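You operate a simulated robot arm through the tools that you are given. There is no shell and no other tool.

The job below is to be done with a simulated robot arm. You get a single attempt, and the scene is never put back.

Task
Glaze the small pale and dark rolls with the red brush and put both on the little tray.
Fine: dip in the glaze cup, lay the brush back, leave the third roll.

The check looks at the end state, three seconds after you hand in, the way a careful person would. Anything else that was tipped, shoved, dropped, spilled or broken makes it a failure.

Robot
A 7-joint arm with a three-finger gripper, fixed in place. Base frame: the origin is on the floor under the middle of its stand, x ahead of it, y to its left, z up; the work surface is at about z = 87. Lengths are in cm, angles in degrees, forces in N, time in s.
It reaches about 134.2 cm from its shoulder. Its first joint turns from -166.0 to 166.0 degrees. Payload 2.69 kg.
The tool frame sits at the grasp point between the pads (the TCP): z along the fingers, y along the line on which they close. The tips reach 3 cm beyond it. The gripper opens to 12.8 cm; its body begins 11.7 cm behind the TCP.
Orientation is that of the tool frame in the base frame, as [roll, pitch, yaw] about the fixed x, y, z axes, in that order (R = Rz(yaw) Ry(pitch) Rx(roll)). With the fingers straight down and closing along the base's y, the tool's x points along the base's -x, its y along +y and its z along -z.

Tools
- The arm moves only by the tool play_rows. Its argument "targets" is a list of rows, each an object (a shift or turn left out is 0, a gripper value left out holds the last) with "slide": the shift along the tool's x, y, z in units of 25 mm (1.0 is 25 mm), a list of three; "delta_rot": the turn, a rotation vector about the tool's x, y, z in units of 5 degrees (1.0 is 5 degrees), a list of three. In form: [{"slide": [tx, ty, tz], "delta_rot": [ax, ay, az]}, ...]. A call has 1 to 20 rows; each row shifts and turns the commanded pose from where the row before left it, along the tool's axes as they then stand. "fingers" is the gripper command, from -1 (shut) to 1 (fully open), values between in proportion, set as the call begins (left out, the last holds). A call with a number of a shift or a turn outside -1 to 1 is refused whole. Rows are played at 5 a second. More than 5 cm and 8.6 degrees between two rows, or a gripper value outside its range, and nothing of the call is played. Where a pose cannot be reached the arm comes as near as it can. A force on the tool above 40 N (or 10 N above the force at the start of the call, whichever is more), or a blocked arm, ends the call early, and 0.2 s more pass. The fingers move at their own pace (about 12.7 cm/s each) and stop on an object; they squeeze with about 33 N. The grip force told is the motor's: it shows also when the fingers shut on nothing. Time passes only in rows, and 0.2 s behind the last, so rows that do not move let the fingers close. The reply holds the time, the measured pose of the TCP, the force on the tool along the base axes, the opening and the grip force, in the units named above and with some noise, with the torque about the TCP (base axes, N m) and any sound that the robot's microphone picked up.
- Cameras (640 x 400 px; columns grow to the right, rows downward): "scene" is fixed at [22.28, -50.79, 162.34]; the picture's right is [0.78, -0.63, 0.00], its down [-0.28, -0.35, -0.89] and it looks along [0.56, 0.69, -0.45] (base axes); focal length 330 px, centre (320, 200). "wrist" rides on the gripper at [5.8, 5.4, -13.1] in the tool frame; the picture's right is [-0.68, 0.74, 0.00], its down [-0.62, -0.57, -0.55] and it looks along [-0.40, -0.37, 0.84] (tool axes); focal length 234 px, centre (320, 200). There is no depth. A picture from a camera that has moved, and an enlarged one, comes with that camera's place and axes in the base frame and with its lens. The place of the scene camera against the robot may be out by one fixed shift of up to 1.2 cm in any direction.
- camera(camera): a new picture of that camera. No time passes.
- move_column(by): moves the trunk up (or, below 0, down) by that many cm; the arm rides with it, the base frame stays. It gives what a move gives, with no picture.
- close_up(camera, box): a new picture of the part [left, top, right, bottom] of that camera's present view, enlarged. No time passes.
- hand_in(): hands the job in; it is judged then, once.

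Nothing tells you positions but the pictures and the camera data. Unless the task says otherwise, let go and move clear before handing in.

The tools are called after "Call:" as a command line: name --argument value ..., lists and objects as JSON in quotes. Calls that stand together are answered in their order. play_rows: Moves the arm, as the interface text tells. Its arguments: {"type":"object","properties":{"targets":{"type":"array"},"fingers":{"type":"number"}},"required":["targets"]} The other tools are called the same way: move_column (by) moves the trunk up or down; camera (camera) takes a picture; close_up (camera, box) takes an enlarged picture of a part of a camera's view; hand_in () hands the job in.

At the start:

```text
time_s: 0.0
eef_pos: [65.06, 25.2, 122.7]
tcp_rot: [180.0, 0.1, 180.0]
wrist_force: [0.1, 0.2, 0.6]
wrist_torque: [-0.01, 0.02, 0.02]
opening: 12.81
grip_force: 0.1
trunk travel left (down, up): [-15.0, 20.0]
```

scene: 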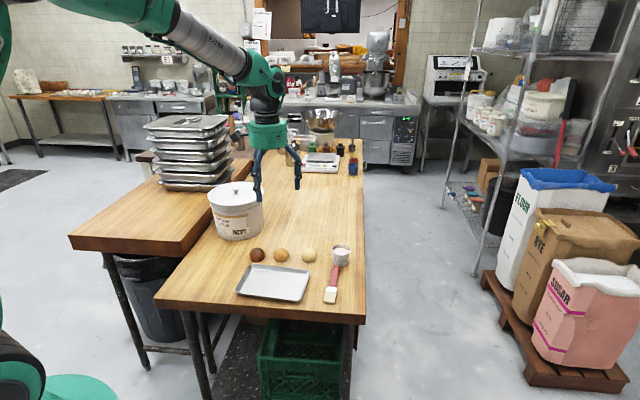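
wrist: 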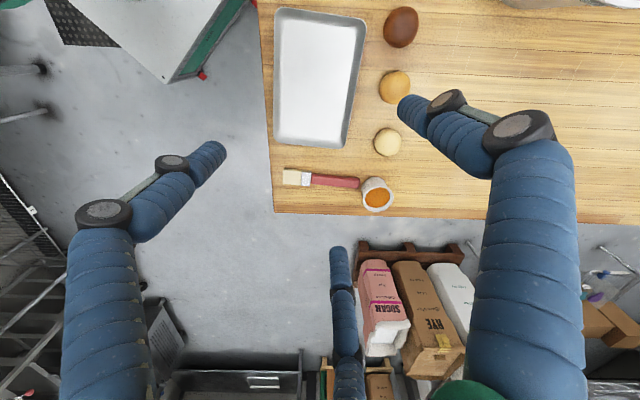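

I see a worktop with a small tray, three rolls (dark, middle tan, pale), a red-handled brush and a glaze cup. I'll look closer before moving anything.

Call:
close_up --camera "scene" --box '[220, 230, 380, 330]'

Call:
close_up --camera "wrist" --box '[240, 0, 480, 240]'

```text
4.00 times, centred on (300, 280) of scene
camera zoom: at [22.28, -50.79, 162.34], right [0.78, -0.63, 0.0], down [-0.28, -0.35, -0.89], along [0.56, 0.69, -0.45], focal length 1320 px, centre (400, -120)
```

zoom: 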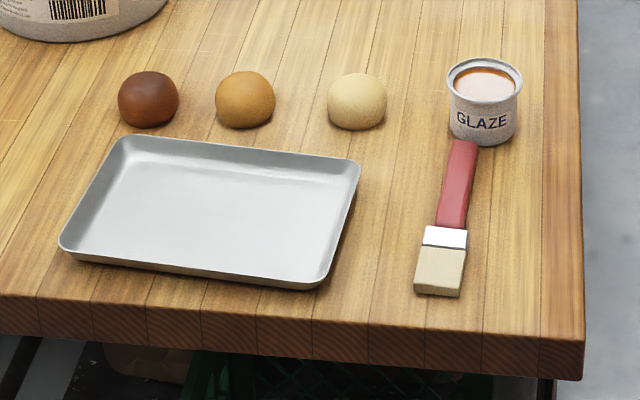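

```text
1.67 times, centred on (360, 120) of wrist
camera zoom: at [59.18, 30.63, 135.87], right [0.68, 0.74, 0.0], down [0.62, -0.57, 0.55], along [0.4, -0.37, -0.84], focal length 390 px, centre (253, 333)
```

zoom: 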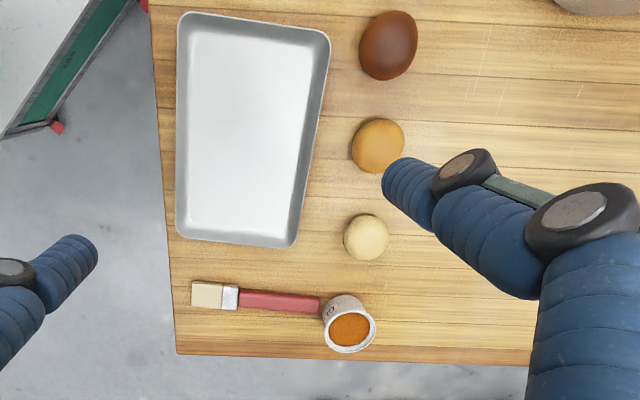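

The layout reads clearly. The rolls run on a diagonal from about (66,42) for the dark one to (80,30) for the pale one, the cup is near (88,21), the brush runs from (72,8) to (85,20), and the tray centre is near (63,26). I'll shut the gripper in the air first to learn how the fingers close.

Call:
play_rows --targets '[{"slide": [0, 0, 0]}, {"slide": [0, 0, 0]}, {"slide": [0, 0, 0]}, {"slide": [0, 0, 0]}]' --fingers -0.5

Call:
camera --camera "wrist"

Call:
play_rows --targets '[{"slide": [0, 0, 0]}, {"slide": [0, 0, 0]}, {"slide": [0, 0, 0]}, {"slide": [0, 0, 0]}]' --fingers -1

Call:
camera --camera "wrist"

Call:
close_up --camera "scene" --box '[200, 80, 360, 210]'

```text
time_s: 1.0
eef_pos: [65.11, 25.15, 122.85]
tcp_rot: [-180.0, 0.0, -179.9]
wrist_force: [-0.8, 0.2, -0.5]
wrist_torque: [0.0, 0.0, -0.01]
opening: 3.2
grip_force: 0.0
trunk travel left (down, up): [-15.0, 20.0]
```

```text
taken
camera wrist: at [59.18, 30.63, 135.87], right [0.68, 0.74, 0.0], down [0.62, -0.56, 0.55], along [0.4, -0.37, -0.84], focal length 234 px, centre (320, 200)
```

wrist: 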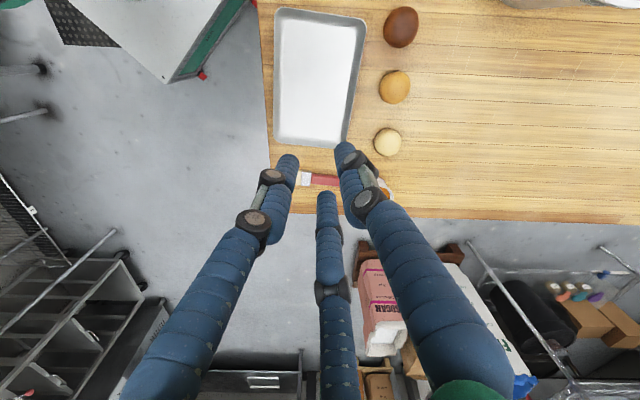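

```text
time_s: 2.0
eef_pos: [65.18, 25.27, 122.88]
tcp_rot: [-180.0, 0.0, -179.9]
wrist_force: [-0.8, 0.4, 0.4]
wrist_torque: [-0.02, 0.0, 0.03]
opening: 0.19
grip_force: 31.2
trunk travel left (down, up): [-15.0, 20.0]
```

```text
taken
camera wrist: at [59.18, 30.63, 135.87], right [0.68, 0.74, 0.0], down [0.62, -0.57, 0.55], along [0.4, -0.37, -0.84], focal length 234 px, centre (320, 200)
```

wrist: 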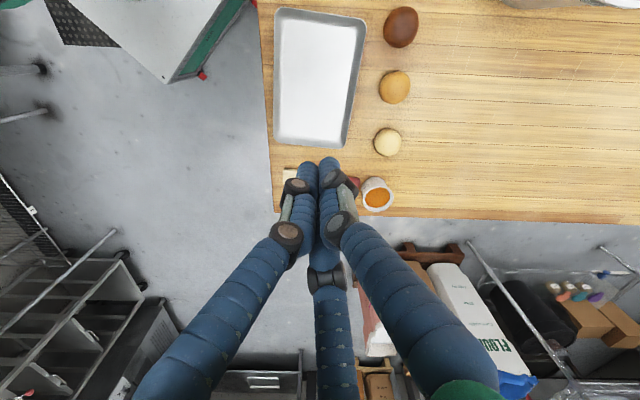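

```text
3.08 times, centred on (280, 145) of scene
camera zoom: at [22.28, -50.79, 162.34], right [0.78, -0.63, 0.0], down [-0.28, -0.35, -0.89], along [0.56, 0.69, -0.45], focal length 1016 px, centre (443, 369)
```

zoom: 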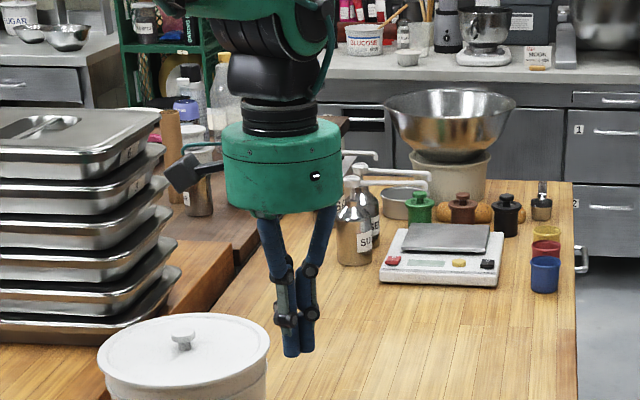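

The three fingers close in toward the centre, so the pads meet at the TCP. I'll move above the brush handle near (80.6, 16), turn the tool in line with the brush and open part way.

Call:
play_rows --targets '[{"slide": [-0.775, -0.46, 0.3]}, {"slide": [-0.775, -0.46, 0.3]}, {"slide": [-0.775, -0.46, 0.3]}, {"slide": [-0.775, -0.46, 0.3]}, {"slide": [-0.775, -0.46, 0.3]}, {"slide": [-0.775, -0.46, 0.3]}, {"slide": [-0.775, -0.46, 0.3]}, {"slide": [-0.775, -0.46, 0.3]}, {"slide": [0, 0, 0.2], "delta_rot": [0, 0, -0.933]}, {"slide": [0, 0, 0.2], "delta_rot": [0, 0, -0.933]}, {"slide": [0, 0, 0.2], "delta_rot": [0, 0, -0.933]}, {"slide": [0, 0, 0.2], "delta_rot": [0, 0, -0.933]}, {"slide": [0, 0, 0.2], "delta_rot": [0, 0, -0.933]}, {"slide": [0, 0, 0.2], "delta_rot": [0, 0, -0.933]}, {"slide": [0, 0, 0.2], "delta_rot": [0, 0, -0.933]}, {"slide": [0, 0, 0.2], "delta_rot": [0, 0, -0.933]}, {"slide": [0, 0, 0.2], "delta_rot": [0, 0, -0.933]}, {"slide": [0, 0, 0]}]' --fingers -0.2

Call:
camera --camera "wrist"

Call:
camera --camera "scene"

```text
time_s: 5.8
eef_pos: [80.58, 15.8, 112.27]
tcp_rot: [179.9, 0.1, -137.9]
wrist_force: [0.4, -0.4, 0.0]
wrist_torque: [0.02, 0.06, 0.0]
opening: 5.11
grip_force: 0.1
trunk travel left (down, up): [-15.0, 20.0]
```

```text
taken
camera wrist: at [72.62, 16.01, 125.35], right [0.01, 1.0, 0.0], down [0.84, -0.01, 0.55], along [0.55, 0.0, -0.84], focal length 234 px, centre (320, 200)
```

wrist: 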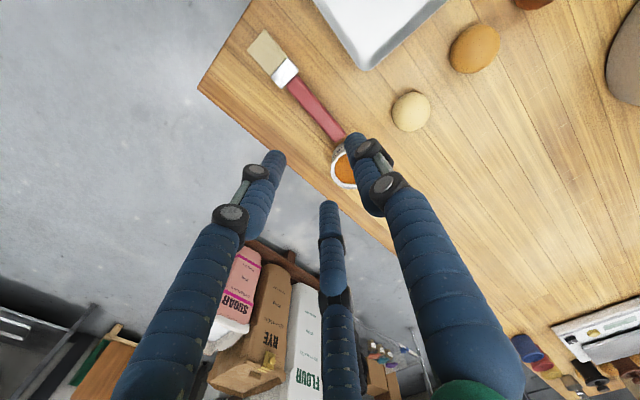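

```text
taken
```

scene: 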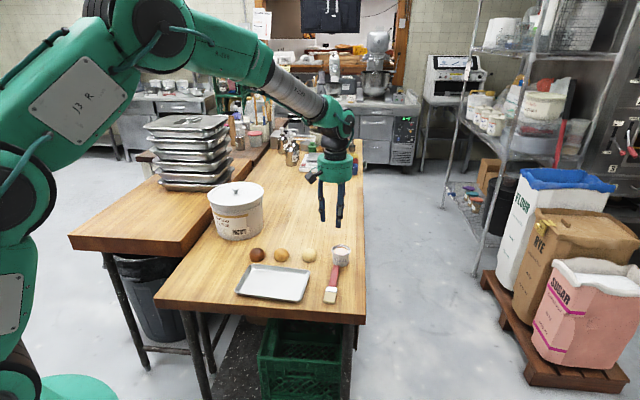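

The tool is above the brush and lined up with it. I'll zoom in to pin down the handle and cup.

Call:
close_up --camera "wrist" --box '[220, 20, 460, 170]'

Call:
close_up --camera "scene" --box '[290, 160, 370, 310]'

```text
2.67 times, centred on (340, 95) of wrist
camera zoom: at [72.62, 16.01, 125.35], right [0.01, 1.0, 0.0], down [0.84, -0.01, 0.55], along [0.55, 0.0, -0.84], focal length 624 px, centre (267, 480)
```

zoom: 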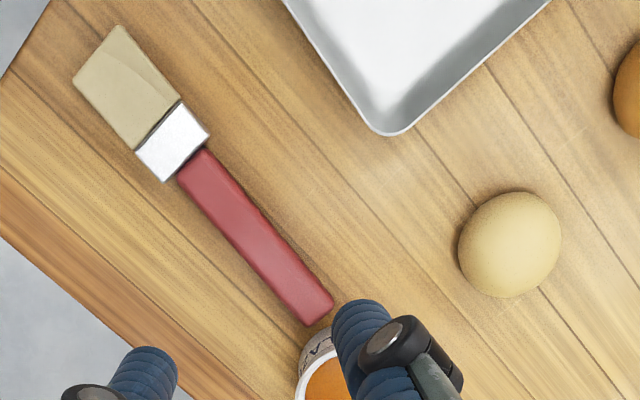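

```text
2.67 times, centred on (330, 235) of scene
camera zoom: at [22.28, -50.79, 162.34], right [0.78, -0.63, 0.0], down [-0.28, -0.35, -0.89], along [0.56, 0.69, -0.45], focal length 880 px, centre (293, 107)
```

zoom: 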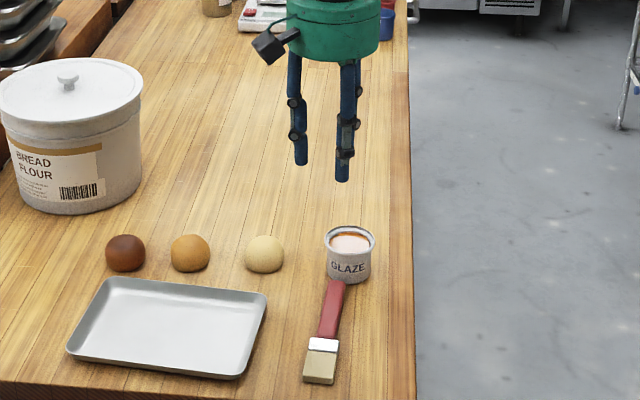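

The handle runs from about (76.6,12.1) to (84.7,19.2) at 41°, with its middle near (80.6,15.6), so the tool is already well aligned. I'll descend to just above grasp height.

Call:
play_rows --targets '[{"slide": [0, -0.06, 0.8]}, {"slide": [0, 0, 0.8]}, {"slide": [0, 0, 0.8]}, {"slide": [0, 0, 0.8]}, {"slide": [0, 0, 0.8]}, {"slide": [0, 0, 0.8]}, {"slide": [0, 0, 0.8]}, {"slide": [0, 0, 0.8]}, {"slide": [0, 0, 0.8]}, {"slide": [0, 0, 0.6]}, {"slide": [0, 0, 0.2]}, {"slide": [0, 0, 0]}]'

Call:
camera --camera "wrist"

Call:
close_up --camera "scene" --box '[260, 200, 420, 310]'

```text
time_s: 8.4
eef_pos: [80.64, 15.89, 92.23]
tcp_rot: [-180.0, 0.1, -137.9]
wrist_force: [0.9, -0.3, 0.1]
wrist_torque: [0.0, 0.01, 0.02]
opening: 5.15
grip_force: 0.0
trunk travel left (down, up): [-15.0, 20.0]
```

```text
taken
camera wrist: at [72.67, 15.99, 105.38], right [0.01, 1.0, 0.0], down [0.84, -0.01, 0.55], along [0.55, 0.0, -0.84], focal length 234 px, centre (320, 200)
```

wrist: 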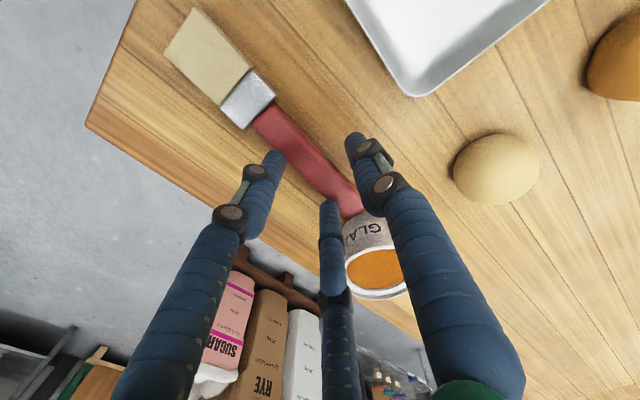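

```text
3.64 times, centred on (340, 255) of scene
camera zoom: at [22.28, -50.79, 162.34], right [0.78, -0.63, 0.0], down [-0.28, -0.35, -0.89], along [0.56, 0.69, -0.45], focal length 1200 px, centre (247, 0)
```

zoom: 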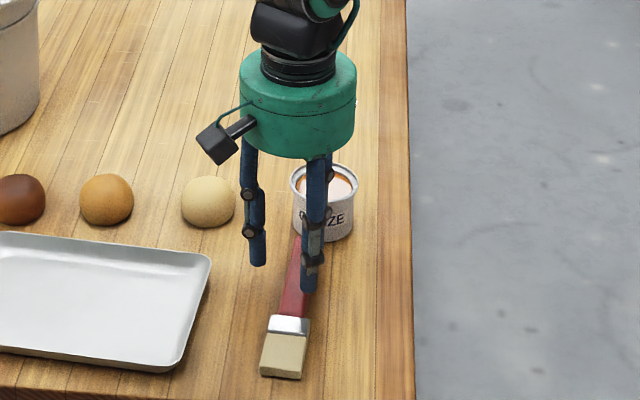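

The fingers straddle the handle but the clearance is thin. I'll open a little more, nudge across and lower the last bit.

Call:
play_rows --targets '[{"slide": [0, -0.08, 0]}, {"slide": [0, 0, 0]}, {"slide": [0, 0, 0.2]}, {"slide": [0, 0, 0.2]}, {"slide": [0, 0, 0.2]}, {"slide": [0, 0, 0.1]}, {"slide": [0, 0, 0]}]' --fingers 0.09

Call:
close_up --camera "wrist" --box '[160, 80, 480, 280]'

Call:
close_up --camera "scene" --box '[280, 220, 392, 300]'

```text
time_s: 10.0
eef_pos: [80.7, 15.57, 90.35]
tcp_rot: [180.0, -0.2, -137.9]
wrist_force: [0.1, 0.1, 0.3]
wrist_torque: [-0.02, 0.03, -0.02]
opening: 6.99
grip_force: 0.0
trunk travel left (down, up): [-15.0, 20.0]
```

```text
2.00 times, centred on (320, 180) of wrist
camera zoom: at [72.8, 15.82, 103.45], right [0.01, 1.0, 0.0], down [0.84, -0.01, 0.55], along [0.55, 0.0, -0.84], focal length 468 px, centre (320, 240)
```

zoom: 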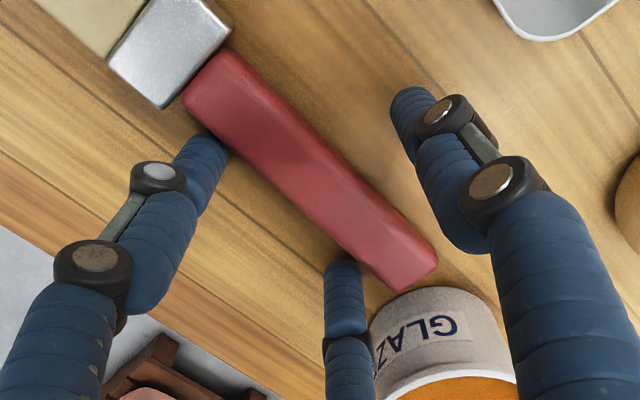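

```text
5.00 times, centred on (336, 260) of scene
camera zoom: at [22.28, -50.79, 162.34], right [0.78, -0.63, 0.0], down [-0.28, -0.35, -0.89], along [0.56, 0.69, -0.45], focal length 1650 px, centre (240, -100)
```

zoom: 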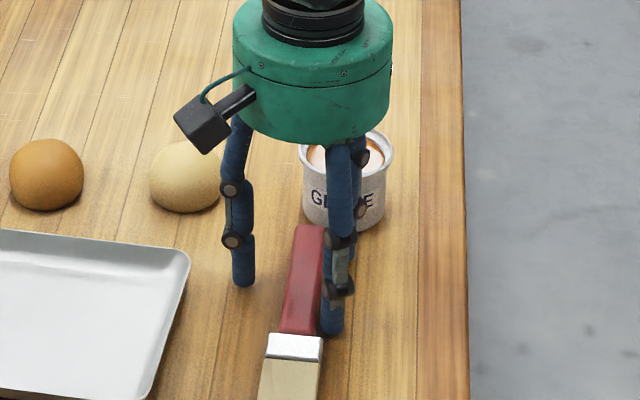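

The fingers straddle the handle without touching the cup. A small sideways shift will let all three pads meet the handle together, then I'll close.

Call:
play_rows --targets '[{"slide": [0, -0.11, 0.03]}, {"slide": [0, 0, 0]}, {"slide": [0, 0, 0]}]' --fingers -0.35

Call:
play_rows --targets '[{"slide": [0, 0, 0]}, {"slide": [0, 0, 0]}, {"slide": [0, 0, 0]}, {"slide": [0, 0, 0]}]' --fingers -1

Call:
close_up --camera "wrist" --box '[160, 80, 480, 280]'

```text
time_s: 10.8
eef_pos: [80.92, 15.56, 90.4]
tcp_rot: [180.0, 0.0, -137.8]
wrist_force: [-0.5, -0.1, -0.6]
wrist_torque: [-0.03, 0.0, -0.03]
opening: 4.14
grip_force: 0.0
trunk travel left (down, up): [-15.0, 20.0]
```

```text
time_s: 11.8
eef_pos: [80.96, 15.51, 90.4]
tcp_rot: [179.9, 0.1, -137.9]
wrist_force: [0.6, 0.7, 0.6]
wrist_torque: [0.01, 0.02, -0.01]
opening: 3.54
grip_force: 33.3
trunk travel left (down, up): [-15.0, 20.0]
```

```text
2.00 times, centred on (320, 180) of wrist
camera zoom: at [73.0, 15.62, 103.45], right [0.01, 1.0, 0.0], down [0.84, -0.01, 0.55], along [0.55, 0.0, -0.84], focal length 468 px, centre (320, 240)
```

zoom: 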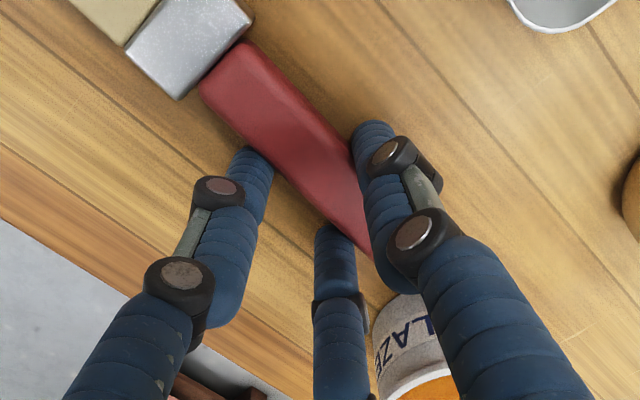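

The brush is gripped (opening 3.5, 33 N). I'll lift it a little and check that it comes along cleanly.

Call:
play_rows --targets '[{"slide": [0, 0, -0.2]}, {"slide": [0, 0, -0.4]}, {"slide": [0, 0, -0.6]}, {"slide": [0, 0, -0.6]}, {"slide": [0, 0, -0.6]}, {"slide": [0, 0, 0]}]'

Call:
camera --camera "wrist"

Call:
close_up --camera "scene" --box '[280, 200, 408, 300]'

```text
time_s: 13.2
eef_pos: [80.9, 15.63, 96.22]
tcp_rot: [-179.9, 0.0, -137.9]
wrist_force: [0.6, 0.0, -0.1]
wrist_torque: [0.06, -0.02, 0.01]
opening: 3.52
grip_force: 33.3
trunk travel left (down, up): [-15.0, 20.0]
```

```text
taken
camera wrist: at [72.9, 15.78, 109.35], right [0.01, 1.0, 0.0], down [0.84, -0.01, 0.55], along [0.55, 0.0, -0.84], focal length 234 px, centre (320, 200)
```

wrist: 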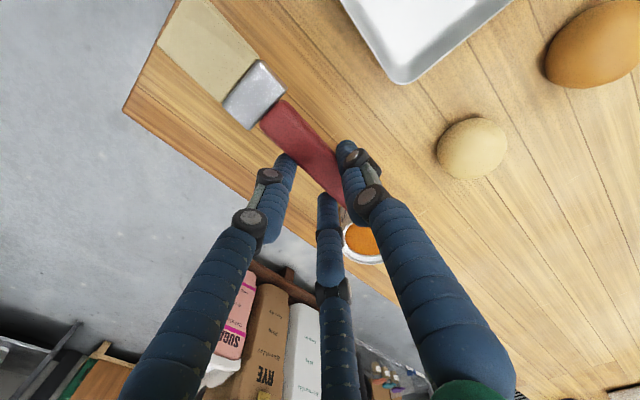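

```text
4.00 times, centred on (344, 250) of scene
camera zoom: at [22.28, -50.79, 162.34], right [0.78, -0.63, 0.0], down [-0.28, -0.35, -0.89], along [0.56, 0.69, -0.45], focal length 1320 px, centre (224, 0)
```

zoom: 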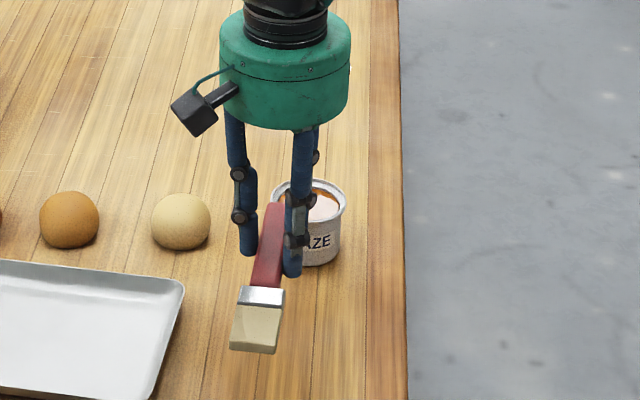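

The brush comes up level and the cup hasn't moved. I'll raise it higher and then tip the bristles down.

Call:
play_rows --targets '[{"slide": [0, 0, -0.8]}, {"slide": [0, 0, -0.8]}, {"slide": [0, 0, -0.8]}, {"slide": [0, 0, -0.8]}, {"slide": [0, 0, -0.8]}, {"slide": [0, 0, -0.8]}, {"slide": [0, 0, -0.8]}, {"slide": [0, 0, -0.8]}, {"slide": [0, 0, 0]}]'

Call:
camera --camera "wrist"

Call:
close_up --camera "scene" --box '[220, 200, 380, 300]'

```text
time_s: 15.2
eef_pos: [81.1, 15.6, 112.56]
tcp_rot: [-180.0, 0.0, -137.9]
wrist_force: [-0.2, -0.2, 0.3]
wrist_torque: [0.03, -0.05, -0.01]
opening: 3.54
grip_force: 32.9
trunk travel left (down, up): [-15.0, 20.0]
```

```text
taken
camera wrist: at [72.99, 15.73, 125.67], right [0.01, 1.0, 0.0], down [0.84, -0.01, 0.55], along [0.55, 0.0, -0.84], focal length 234 px, centre (320, 200)
```

wrist: 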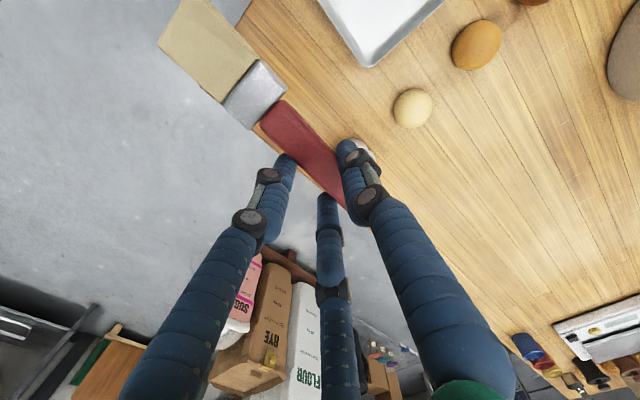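

```text
4.00 times, centred on (300, 250) of scene
camera zoom: at [22.28, -50.79, 162.34], right [0.78, -0.63, 0.0], down [-0.28, -0.35, -0.89], along [0.56, 0.69, -0.45], focal length 1320 px, centre (400, 0)
```

zoom: 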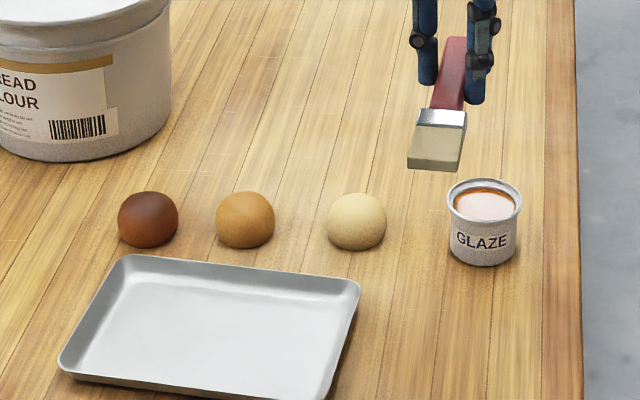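

The brush is clear at z = 112. I'll tilt it in stages about the tool's y axis so the bristles point down.

Call:
play_rows --targets '[{"delta_rot": [0, -1, 0]}, {"delta_rot": [0, -1, 0]}, {"delta_rot": [0, -1, 0]}, {"delta_rot": [0, -1, 0]}, {"delta_rot": [0, -1, 0]}, {"delta_rot": [0, -1, 0]}, {"delta_rot": [0, -1, 0]}, {"slide": [0, 0, 0]}]'

Call:
camera --camera "scene"

Call:
camera --camera "wrist"

```text
time_s: 17.0
eef_pos: [80.86, 15.65, 112.5]
tcp_rot: [-180.0, 35.1, -137.9]
wrist_force: [0.1, 0.2, 0.4]
wrist_torque: [0.01, -0.01, 0.0]
opening: 3.51
grip_force: 33.2
trunk travel left (down, up): [-15.0, 20.0]
```

```text
taken
```

scene: 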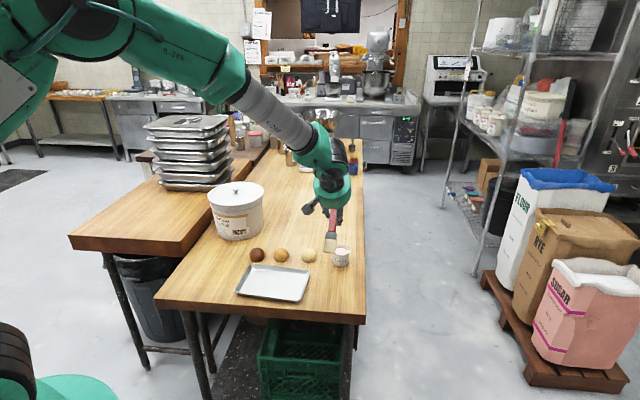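

```text
taken
camera wrist: at [68.17, 11.42, 119.81], right [-0.08, 0.92, 0.39], down [0.52, -0.29, 0.8], along [0.85, 0.27, -0.45], focal length 234 px, centre (320, 200)
```

wrist: 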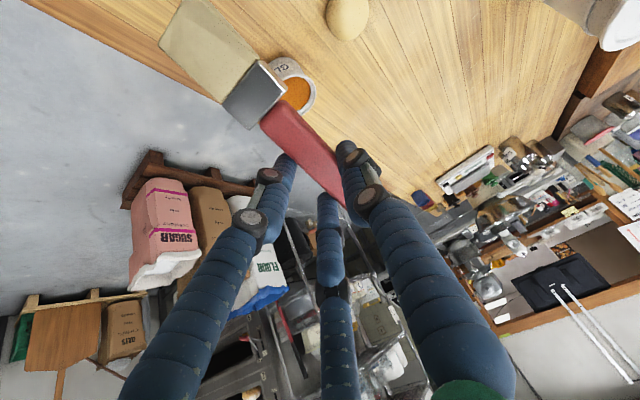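

The tilt is working. I'll continue to 70°.

Call:
play_rows --targets '[{"delta_rot": [0, -1, 0]}, {"delta_rot": [0, -1, 0]}, {"delta_rot": [0, -1, 0]}, {"delta_rot": [0, -1, 0]}, {"delta_rot": [0, -1, 0]}, {"delta_rot": [0, -1, 0]}, {"delta_rot": [0, -1, 0]}, {"slide": [0, 0, 0]}]'

Call:
camera --camera "scene"

Call:
camera --camera "wrist"

Call:
close_up --camera "scene" --box '[270, 180, 398, 280]'

```text
time_s: 18.8
eef_pos: [81.12, 15.45, 112.57]
tcp_rot: [180.0, 70.0, -138.0]
wrist_force: [1.1, -0.6, -0.2]
wrist_torque: [0.03, -0.01, -0.01]
opening: 3.51
grip_force: 33.9
trunk travel left (down, up): [-15.0, 20.0]
```

```text
taken
```

scene: 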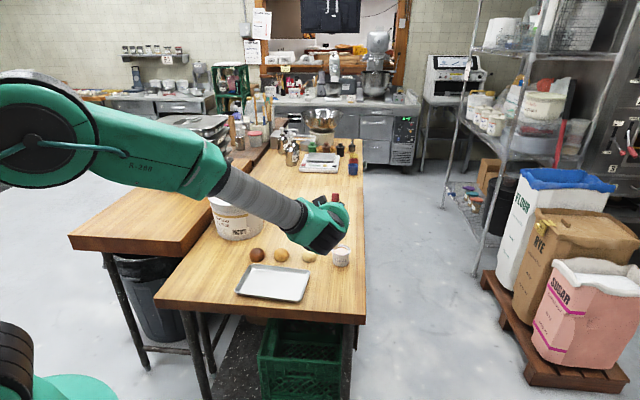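

```text
taken
camera wrist: at [66.79, 9.98, 111.48], right [-0.32, 0.7, 0.64], down [0.15, -0.62, 0.77], along [0.93, 0.34, 0.09], focal length 234 px, centre (320, 200)
```

wrist: 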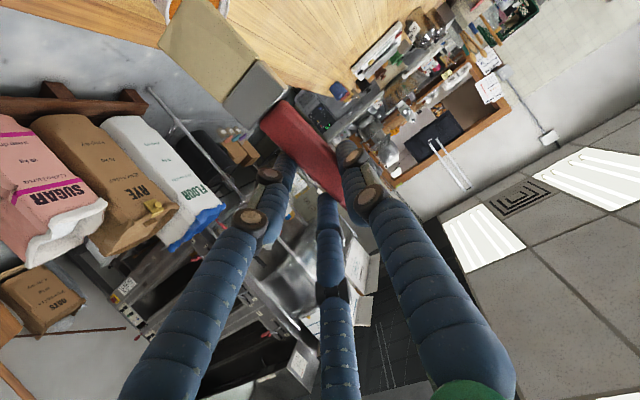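

```text
4.00 times, centred on (334, 230) of scene
camera zoom: at [22.28, -50.79, 162.34], right [0.78, -0.63, 0.0], down [-0.28, -0.35, -0.89], along [0.56, 0.69, -0.45], focal length 1320 px, centre (264, 80)
```

zoom: 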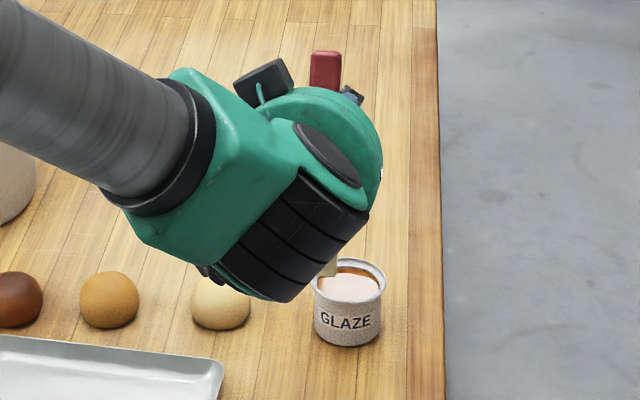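

At this heading the gripper body hides the brush from the scene camera. I'll swing the hand about the vertical so the side of the brush faces that camera.

Call:
play_rows --targets '[{"delta_rot": [0.893, 0, 0.325]}, {"delta_rot": [0.893, 0, 0.325]}, {"delta_rot": [0.893, 0, 0.325]}, {"delta_rot": [0.893, 0, 0.325]}, {"delta_rot": [0.893, 0, 0.325]}, {"delta_rot": [0.893, 0, 0.325]}, {"delta_rot": [0.893, 0, 0.325]}, {"delta_rot": [0.893, 0, 0.325]}, {"delta_rot": [0.893, 0, 0.325]}, {"delta_rot": [0.893, 0, 0.325]}, {"delta_rot": [0.893, 0, 0.325]}, {"delta_rot": [0.893, 0, 0.325]}, {"slide": [0, 0, 0]}]'

Call:
camera --camera "scene"

Call:
close_up --camera "wrist" --box '[120, 0, 440, 200]'

Call:
close_up --camera "scene" --box '[250, 180, 378, 280]'

```text
time_s: 21.6
eef_pos: [81.36, 14.58, 112.73]
tcp_rot: [179.1, 69.8, -166.3]
wrist_force: [-0.2, 0.5, -0.6]
wrist_torque: [-0.01, 0.02, -0.03]
opening: 3.51
grip_force: 33.3
out of reach, approached as far as the arm can: row 6, 7, 8, 9, 10, 11, 12
trunk travel left (down, up): [-15.0, 20.0]
```

```text
taken
```

scene: 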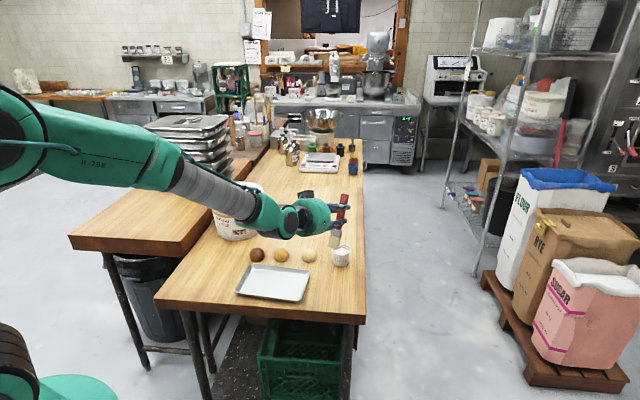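

```text
2.00 times, centred on (280, 100) of wrist
camera zoom: at [66.06, 16.17, 111.79], right [0.04, 0.77, 0.64], down [-0.15, -0.63, 0.76], along [0.99, -0.13, 0.09], focal length 468 px, centre (400, 400)
```

zoom: 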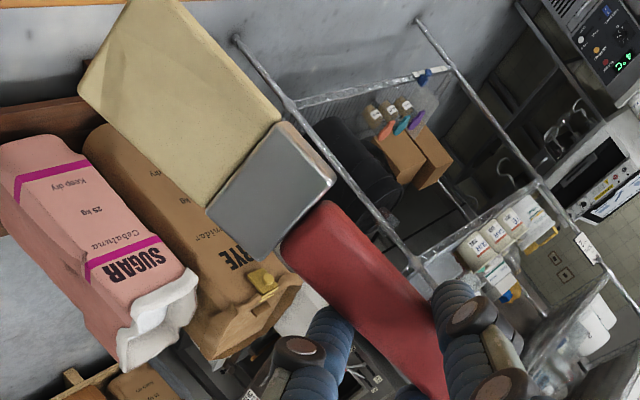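

```text
4.00 times, centred on (314, 230) of scene
camera zoom: at [22.28, -50.79, 162.34], right [0.78, -0.63, 0.0], down [-0.28, -0.35, -0.89], along [0.56, 0.69, -0.45], focal length 1320 px, centre (344, 80)
```

zoom: 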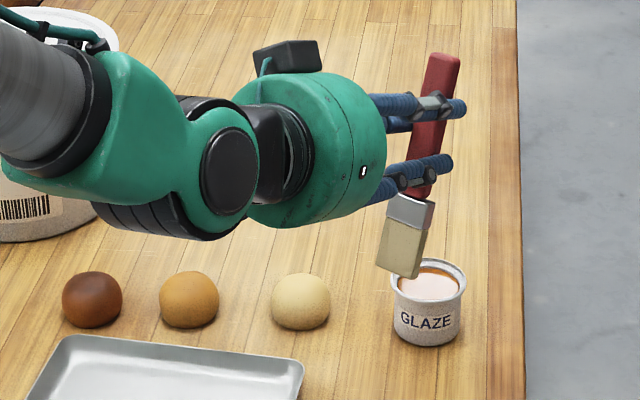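

The yaw limit stopped the hand at a heading of about 14°, but the brush is now plainly visible beside the cup. I'll take one small step back to see where the commanded pose stands.

Call:
play_rows --targets '[{"delta_rot": [-0.893, 0, -0.325]}, {"slide": [0, 0, 0]}]'

```text
time_s: 22.2
eef_pos: [81.28, 14.54, 112.69]
tcp_rot: [179.1, 69.8, -161.7]
wrist_force: [-0.2, 0.6, -0.6]
wrist_torque: [0.0, -0.02, 0.03]
opening: 3.51
grip_force: 33.2
trunk travel left (down, up): [-15.0, 20.0]
```

The command follows the reached pose, so I'm now at an 18° heading. I'll zoom in to measure the bristle tip against the cup.

Call:
close_up --camera "scene" --box '[300, 200, 380, 270]'

Call:
camera --camera "wrist"

```text
5.71 times, centred on (340, 235) of scene
camera zoom: at [22.28, -50.79, 162.34], right [0.78, -0.63, 0.0], down [-0.28, -0.35, -0.89], along [0.56, 0.69, -0.45], focal length 1886 px, centre (206, 0)
```

zoom: 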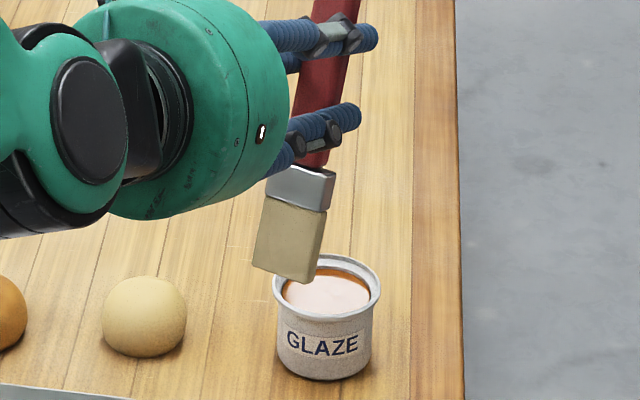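

```text
taken
camera wrist: at [66.04, 14.93, 111.83], right [-0.02, 0.77, 0.64], down [-0.1, -0.64, 0.76], along [0.99, -0.05, 0.09], focal length 234 px, centre (320, 200)
```

wrist: 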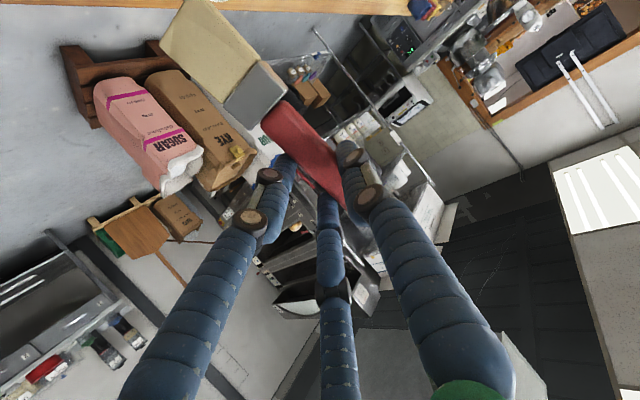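

The cup centre is about 9.2 cm in x and 6.3 cm in y from the bristle tip, with its rim near z = 92. I'll bring the tip over the cup, about 3 cm above the rim, and check there.

Call:
play_rows --targets '[{"slide": [0.05, 0.155, 0.589]}, {"slide": [0.05, 0.155, 0.589]}, {"slide": [0.05, 0.155, 0.589]}, {"slide": [0.05, 0.155, 0.589]}, {"slide": [0.05, 0.155, 0.589]}, {"slide": [0.05, 0.155, 0.589]}, {"slide": [0.05, 0.155, 0.589]}, {"slide": [0.05, 0.155, 0.589]}, {"slide": [0, 0, 0]}]'

Call:
close_up --camera "scene" --box '[300, 200, 380, 270]'

Call:
close_up --camera "wrist" --box '[80, 0, 400, 200]'

```text
time_s: 24.2
eef_pos: [90.27, 20.89, 107.99]
tcp_rot: [179.2, 69.8, -161.6]
wrist_force: [0.7, 0.4, -1.3]
wrist_torque: [0.02, -0.06, -0.01]
opening: 3.52
grip_force: 32.6
trunk travel left (down, up): [-15.0, 20.0]
```

```text
5.71 times, centred on (340, 235) of scene
camera zoom: at [22.28, -50.79, 162.34], right [0.78, -0.63, 0.0], down [-0.28, -0.35, -0.89], along [0.56, 0.69, -0.45], focal length 1886 px, centre (206, 0)
```

zoom: 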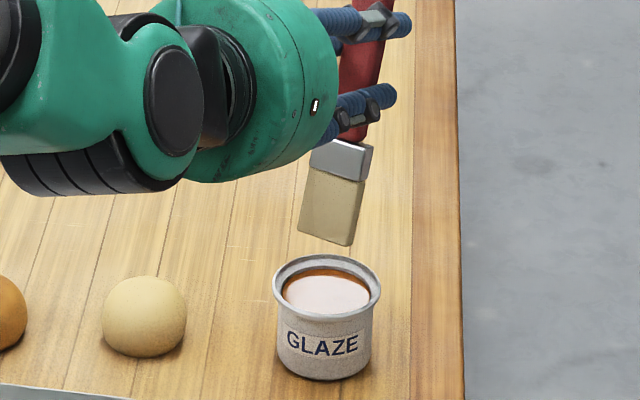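

```text
2.00 times, centred on (240, 100) of wrist
camera zoom: at [75.07, 21.24, 107.09], right [-0.02, 0.77, 0.64], down [-0.1, -0.64, 0.76], along [0.99, -0.05, 0.09], focal length 468 px, centre (480, 400)
```

zoom: 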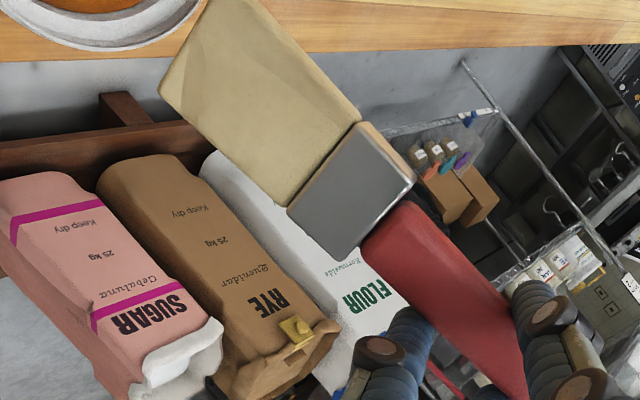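

Both views put the tip almost over the cup centre, with the cup perhaps 0.5 cm toward -y. I'll correct that and lower to rim level before going in.

Call:
play_rows --targets '[{"slide": [0.022, -0.19, -0.059]}, {"slide": [0.3, 0, 0.11]}, {"slide": [0.3, 0, 0.11]}, {"slide": [0.3, 0, 0.11]}, {"slide": [0.2, 0, 0.074]}, {"slide": [0, 0, 0]}]'

Call:
close_up --camera "scene" --box '[300, 200, 380, 270]'

Call:
close_up --camera "wrist" --box '[80, 0, 400, 200]'

```text
time_s: 25.6
eef_pos: [90.48, 20.44, 104.93]
tcp_rot: [179.2, 69.7, -161.7]
wrist_force: [0.3, 0.4, -0.1]
wrist_torque: [0.0, -0.01, 0.04]
opening: 3.53
grip_force: 33.2
trunk travel left (down, up): [-15.0, 20.0]
```

```text
5.71 times, centred on (340, 235) of scene
camera zoom: at [22.28, -50.79, 162.34], right [0.78, -0.63, 0.0], down [-0.28, -0.35, -0.89], along [0.56, 0.69, -0.45], focal length 1886 px, centre (206, 0)
```

zoom: 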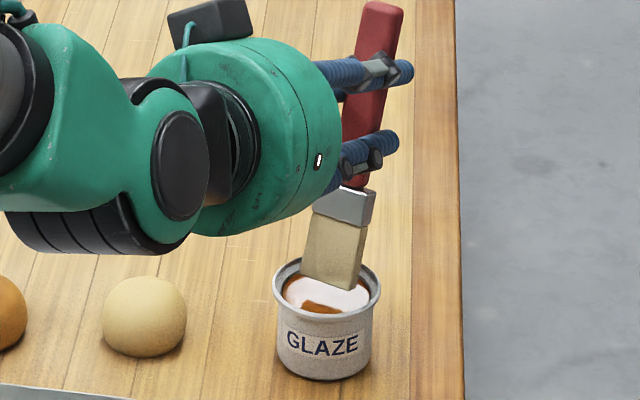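

```text
2.00 times, centred on (240, 100) of wrist
camera zoom: at [75.07, 20.85, 104.02], right [-0.02, 0.77, 0.64], down [-0.1, -0.64, 0.76], along [0.99, -0.05, 0.09], focal length 468 px, centre (480, 400)
```

zoom: 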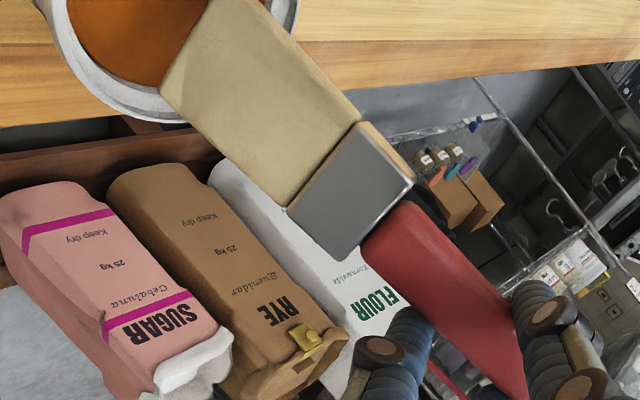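

The wrist view puts the cup centre near (89.1, 20.7) and the tip near (88.8, 20.7), well inside the rim. I'll dip about 2.8 cm and hold briefly.

Call:
play_rows --targets '[{"slide": [0.21, 0, 0.077]}, {"slide": [0.21, 0, 0.077]}, {"slide": [0.21, 0, 0.077]}, {"slide": [0.21, 0, 0.077]}, {"slide": [0.21, 0, 0.077]}, {"slide": [0, 0, 0]}, {"slide": [0, 0, 0]}, {"slide": [0, 0, 0]}]'

Call:
close_up --camera "scene" --box '[300, 200, 380, 270]'

Call:
close_up --camera "wrist" --box '[80, 0, 400, 200]'

```text
time_s: 27.4
eef_pos: [90.37, 20.5, 102.08]
tcp_rot: [179.2, 69.8, -161.7]
wrist_force: [0.2, 0.1, -0.3]
wrist_torque: [0.0, 0.03, 0.0]
opening: 3.52
grip_force: 32.5
trunk travel left (down, up): [-15.0, 20.0]
```

```text
5.71 times, centred on (340, 235) of scene
camera zoom: at [22.28, -50.79, 162.34], right [0.78, -0.63, 0.0], down [-0.28, -0.35, -0.89], along [0.56, 0.69, -0.45], focal length 1886 px, centre (206, 0)
```

zoom: 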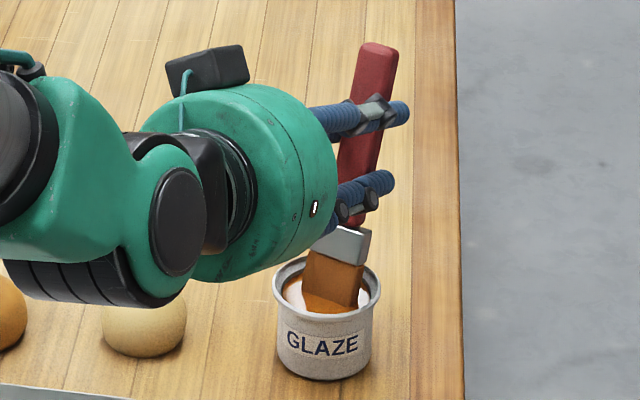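

```text
2.00 times, centred on (240, 100) of wrist
camera zoom: at [74.96, 20.91, 101.16], right [-0.02, 0.77, 0.64], down [-0.1, -0.64, 0.76], along [0.99, -0.05, 0.09], focal length 468 px, centre (480, 400)
```

zoom: 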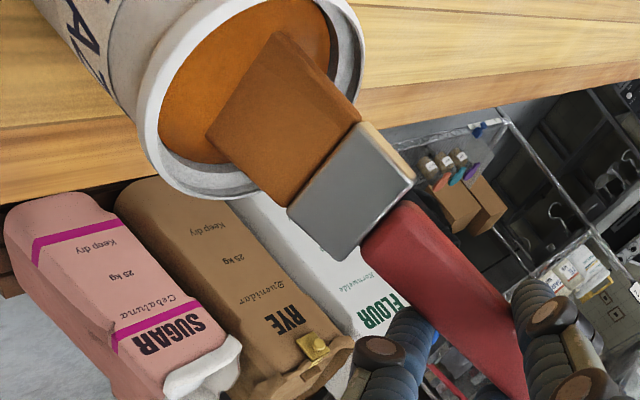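

The bristles have turned amber, so the brush is loaded. I'll lift it just above the cup, pause for any drips, then raise further and check.

Call:
play_rows --targets '[{"slide": [-0.3, 0, -0.11]}, {"slide": [-0.3, 0, -0.11]}, {"slide": [-0.4, 0, -0.147]}, {"slide": [-0.4, 0, -0.147]}, {"slide": [0, 0, 0]}, {"slide": [0, 0, 0]}, {"slide": [0, 0, 0]}, {"slide": [0, 0, 0]}, {"slide": [0, 0, 0]}, {"slide": [-0.5, 0, -0.184]}, {"slide": [-0.6, 0, -0.22]}, {"slide": [-0.6, 0, -0.22]}, {"slide": [0, 0, 0]}]'

Call:
close_up --camera "scene" --box '[260, 190, 380, 270]'

Call:
camera --camera "wrist"

```text
time_s: 30.2
eef_pos: [90.32, 20.43, 110.31]
tcp_rot: [179.1, 69.8, -161.6]
wrist_force: [-0.1, -0.1, -0.6]
wrist_torque: [-0.04, -0.01, 0.0]
opening: 3.53
grip_force: 32.8
trunk travel left (down, up): [-15.0, 20.0]
```

```text
5.00 times, centred on (320, 230) of scene
camera zoom: at [22.28, -50.79, 162.34], right [0.78, -0.63, 0.0], down [-0.28, -0.35, -0.89], along [0.56, 0.69, -0.45], focal length 1650 px, centre (320, 50)
```

zoom: 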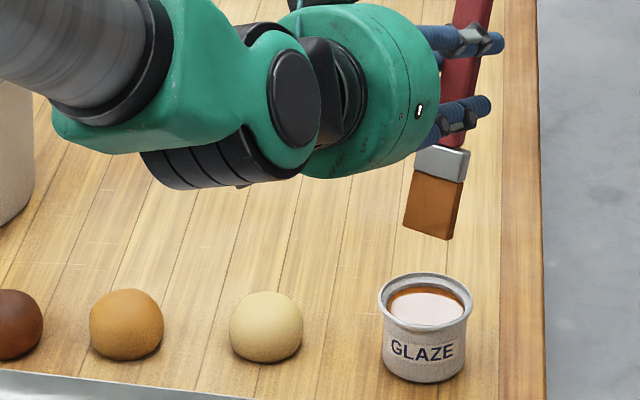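

```text
taken
camera wrist: at [74.96, 20.89, 109.43], right [-0.02, 0.77, 0.64], down [-0.1, -0.64, 0.76], along [0.99, -0.05, 0.09], focal length 234 px, centre (320, 200)
```

wrist: 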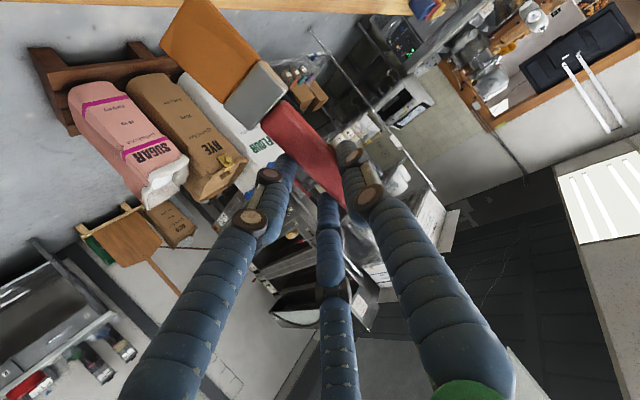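

The bristles are coated and nothing was spilled. I'll carry the brush over the pale roll, near (80.5, 29.3), staying about 6 cm above it.

Call:
play_rows --targets '[{"slide": [0.114, 0.714, -0.31]}, {"slide": [0.114, 0.714, -0.31]}, {"slide": [0.114, 0.714, -0.31]}, {"slide": [0.114, 0.714, -0.31]}, {"slide": [0.114, 0.714, -0.31]}, {"slide": [0.114, 0.714, -0.31]}, {"slide": [0, 0, 0]}]'

Call:
close_up --camera "scene" --box '[240, 190, 360, 270]'

Call:
camera --camera "wrist"

```text
time_s: 31.8
eef_pos: [83.9, 24.13, 111.12]
tcp_rot: [177.9, 69.5, -161.6]
wrist_force: [-0.2, -0.8, 0.2]
wrist_torque: [0.01, 0.01, -0.01]
opening: 3.52
grip_force: 33.0
out of reach, approached as far as the arm can: row 3, 4, 5, 6
trunk travel left (down, up): [-15.0, 20.0]
```

```text
5.00 times, centred on (300, 230) of scene
camera zoom: at [22.28, -50.79, 162.34], right [0.78, -0.63, 0.0], down [-0.28, -0.35, -0.89], along [0.56, 0.69, -0.45], focal length 1650 px, centre (420, 50)
```

zoom: 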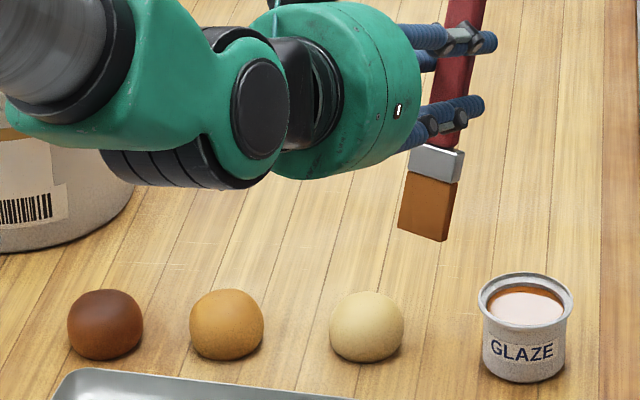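

```text
taken
camera wrist: at [68.51, 24.17, 110.25], right [-0.03, 0.77, 0.64], down [-0.08, -0.64, 0.76], along [1.0, -0.03, 0.08], focal length 234 px, centre (320, 200)
```

wrist: 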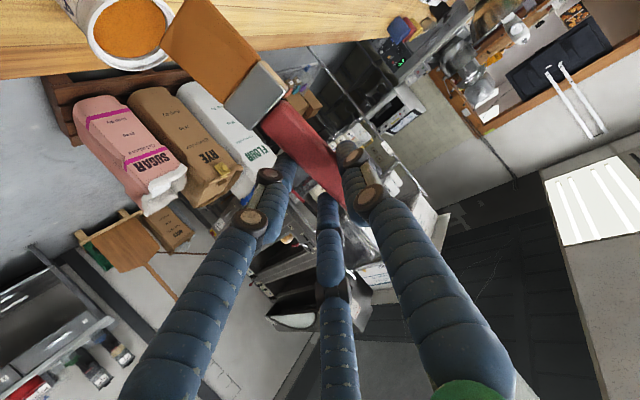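

The yaw limit depends on where the hand is, so I'll turn the heading back toward 40°, which suits both rolls, and then go over the pale roll.

Call:
play_rows --targets '[{"delta_rot": [-0.825, 0, -0.308]}, {"delta_rot": [-0.825, 0, -0.308]}, {"delta_rot": [-0.825, 0, -0.308]}, {"delta_rot": [-0.825, 0, -0.308]}, {"delta_rot": [-0.825, 0, -0.308]}, {"slide": [0, 0, 0]}]'

```text
time_s: 33.2
eef_pos: [83.97, 24.17, 110.95]
tcp_rot: [179.4, 69.9, -139.2]
wrist_force: [0.2, -0.2, 0.2]
wrist_torque: [0.0, 0.0, 0.02]
opening: 3.55
grip_force: 32.7
trunk travel left (down, up): [-15.0, 20.0]
```

Call:
play_rows --targets '[{"slide": [0.127, 0.539, 0.293]}, {"slide": [0.127, 0.539, 0.293]}, {"slide": [0.127, 0.539, 0.293]}, {"slide": [0.127, 0.539, 0.293]}, {"slide": [0, 0, 0]}]'

Call:
close_up --camera "scene" --box '[260, 200, 360, 270]'

Call:
close_up --camera "wrist" --box '[80, 0, 400, 200]'

```text
time_s: 34.4
eef_pos: [82.26, 29.72, 108.9]
tcp_rot: [179.4, 69.9, -139.1]
wrist_force: [0.2, 0.9, -1.1]
wrist_torque: [-0.02, -0.01, -0.01]
opening: 3.53
grip_force: 32.9
trunk travel left (down, up): [-15.0, 20.0]
```

```text
5.71 times, centred on (310, 235) of scene
camera zoom: at [22.28, -50.79, 162.34], right [0.78, -0.63, 0.0], down [-0.28, -0.35, -0.89], along [0.56, 0.69, -0.45], focal length 1886 px, centre (377, 0)
```

zoom: 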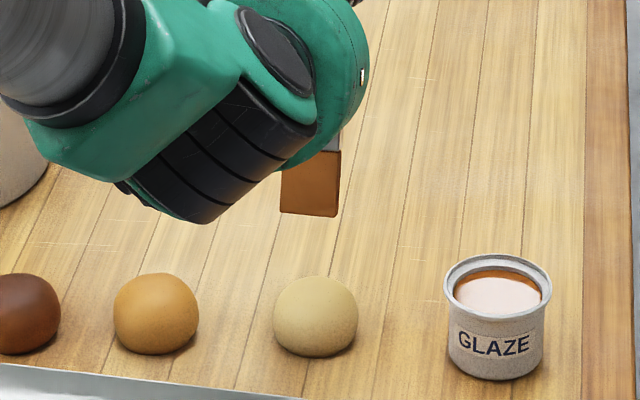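

```text
2.00 times, centred on (240, 100) of wrist
camera zoom: at [67.78, 24.48, 107.9], right [-0.31, 0.71, 0.64], down [0.15, -0.63, 0.77], along [0.94, 0.33, 0.09], focal length 468 px, centre (480, 400)
```

zoom: 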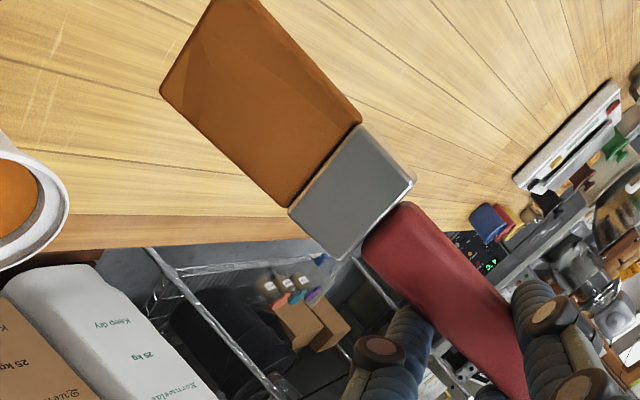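

The tip is almost directly above the pale roll. I'll adjust slightly and lower to roughly 1 cm above its top.

Call:
play_rows --targets '[{"slide": [0.327, -0.0405, 0.0965]}, {"slide": [0.327, -0.0405, 0.0965]}, {"slide": [0.327, -0.0405, 0.0965]}, {"slide": [0.327, -0.0405, 0.0965]}, {"slide": [0, 0, 0]}]'

Call:
close_up --camera "scene" --box '[280, 215, 340, 255]'

Call:
close_up --camera "wrist" --box '[80, 0, 400, 200]'

```text
time_s: 35.6
eef_pos: [82.33, 29.22, 105.32]
tcp_rot: [179.4, 69.9, -139.3]
wrist_force: [0.6, -1.3, -0.2]
wrist_torque: [0.05, -0.01, 0.01]
opening: 3.52
grip_force: 32.8
trunk travel left (down, up): [-15.0, 20.0]
```

```text
10.00 times, centred on (310, 235) of scene
camera zoom: at [22.28, -50.79, 162.34], right [0.78, -0.63, 0.0], down [-0.28, -0.35, -0.89], along [0.56, 0.69, -0.45], focal length 3301 px, centre (420, -150)
```

zoom: 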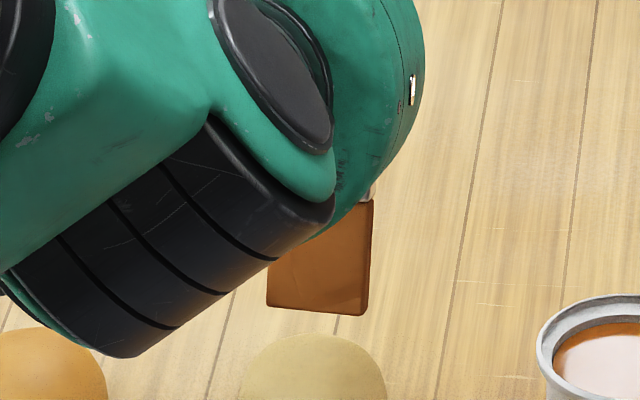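

```text
2.00 times, centred on (240, 100) of wrist
camera zoom: at [68.0, 23.88, 104.51], right [-0.31, 0.71, 0.64], down [0.15, -0.63, 0.76], along [0.94, 0.33, 0.09], focal length 468 px, centre (480, 400)
```

zoom: 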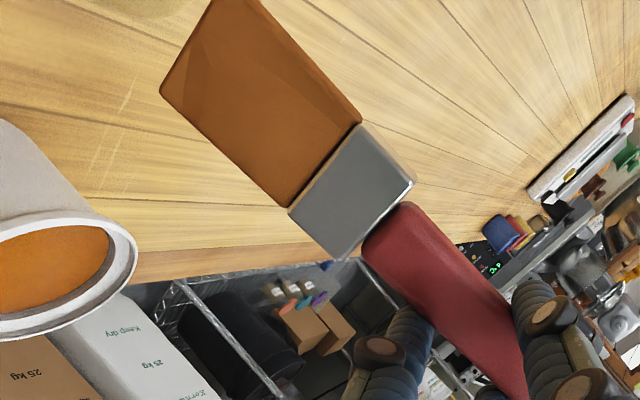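

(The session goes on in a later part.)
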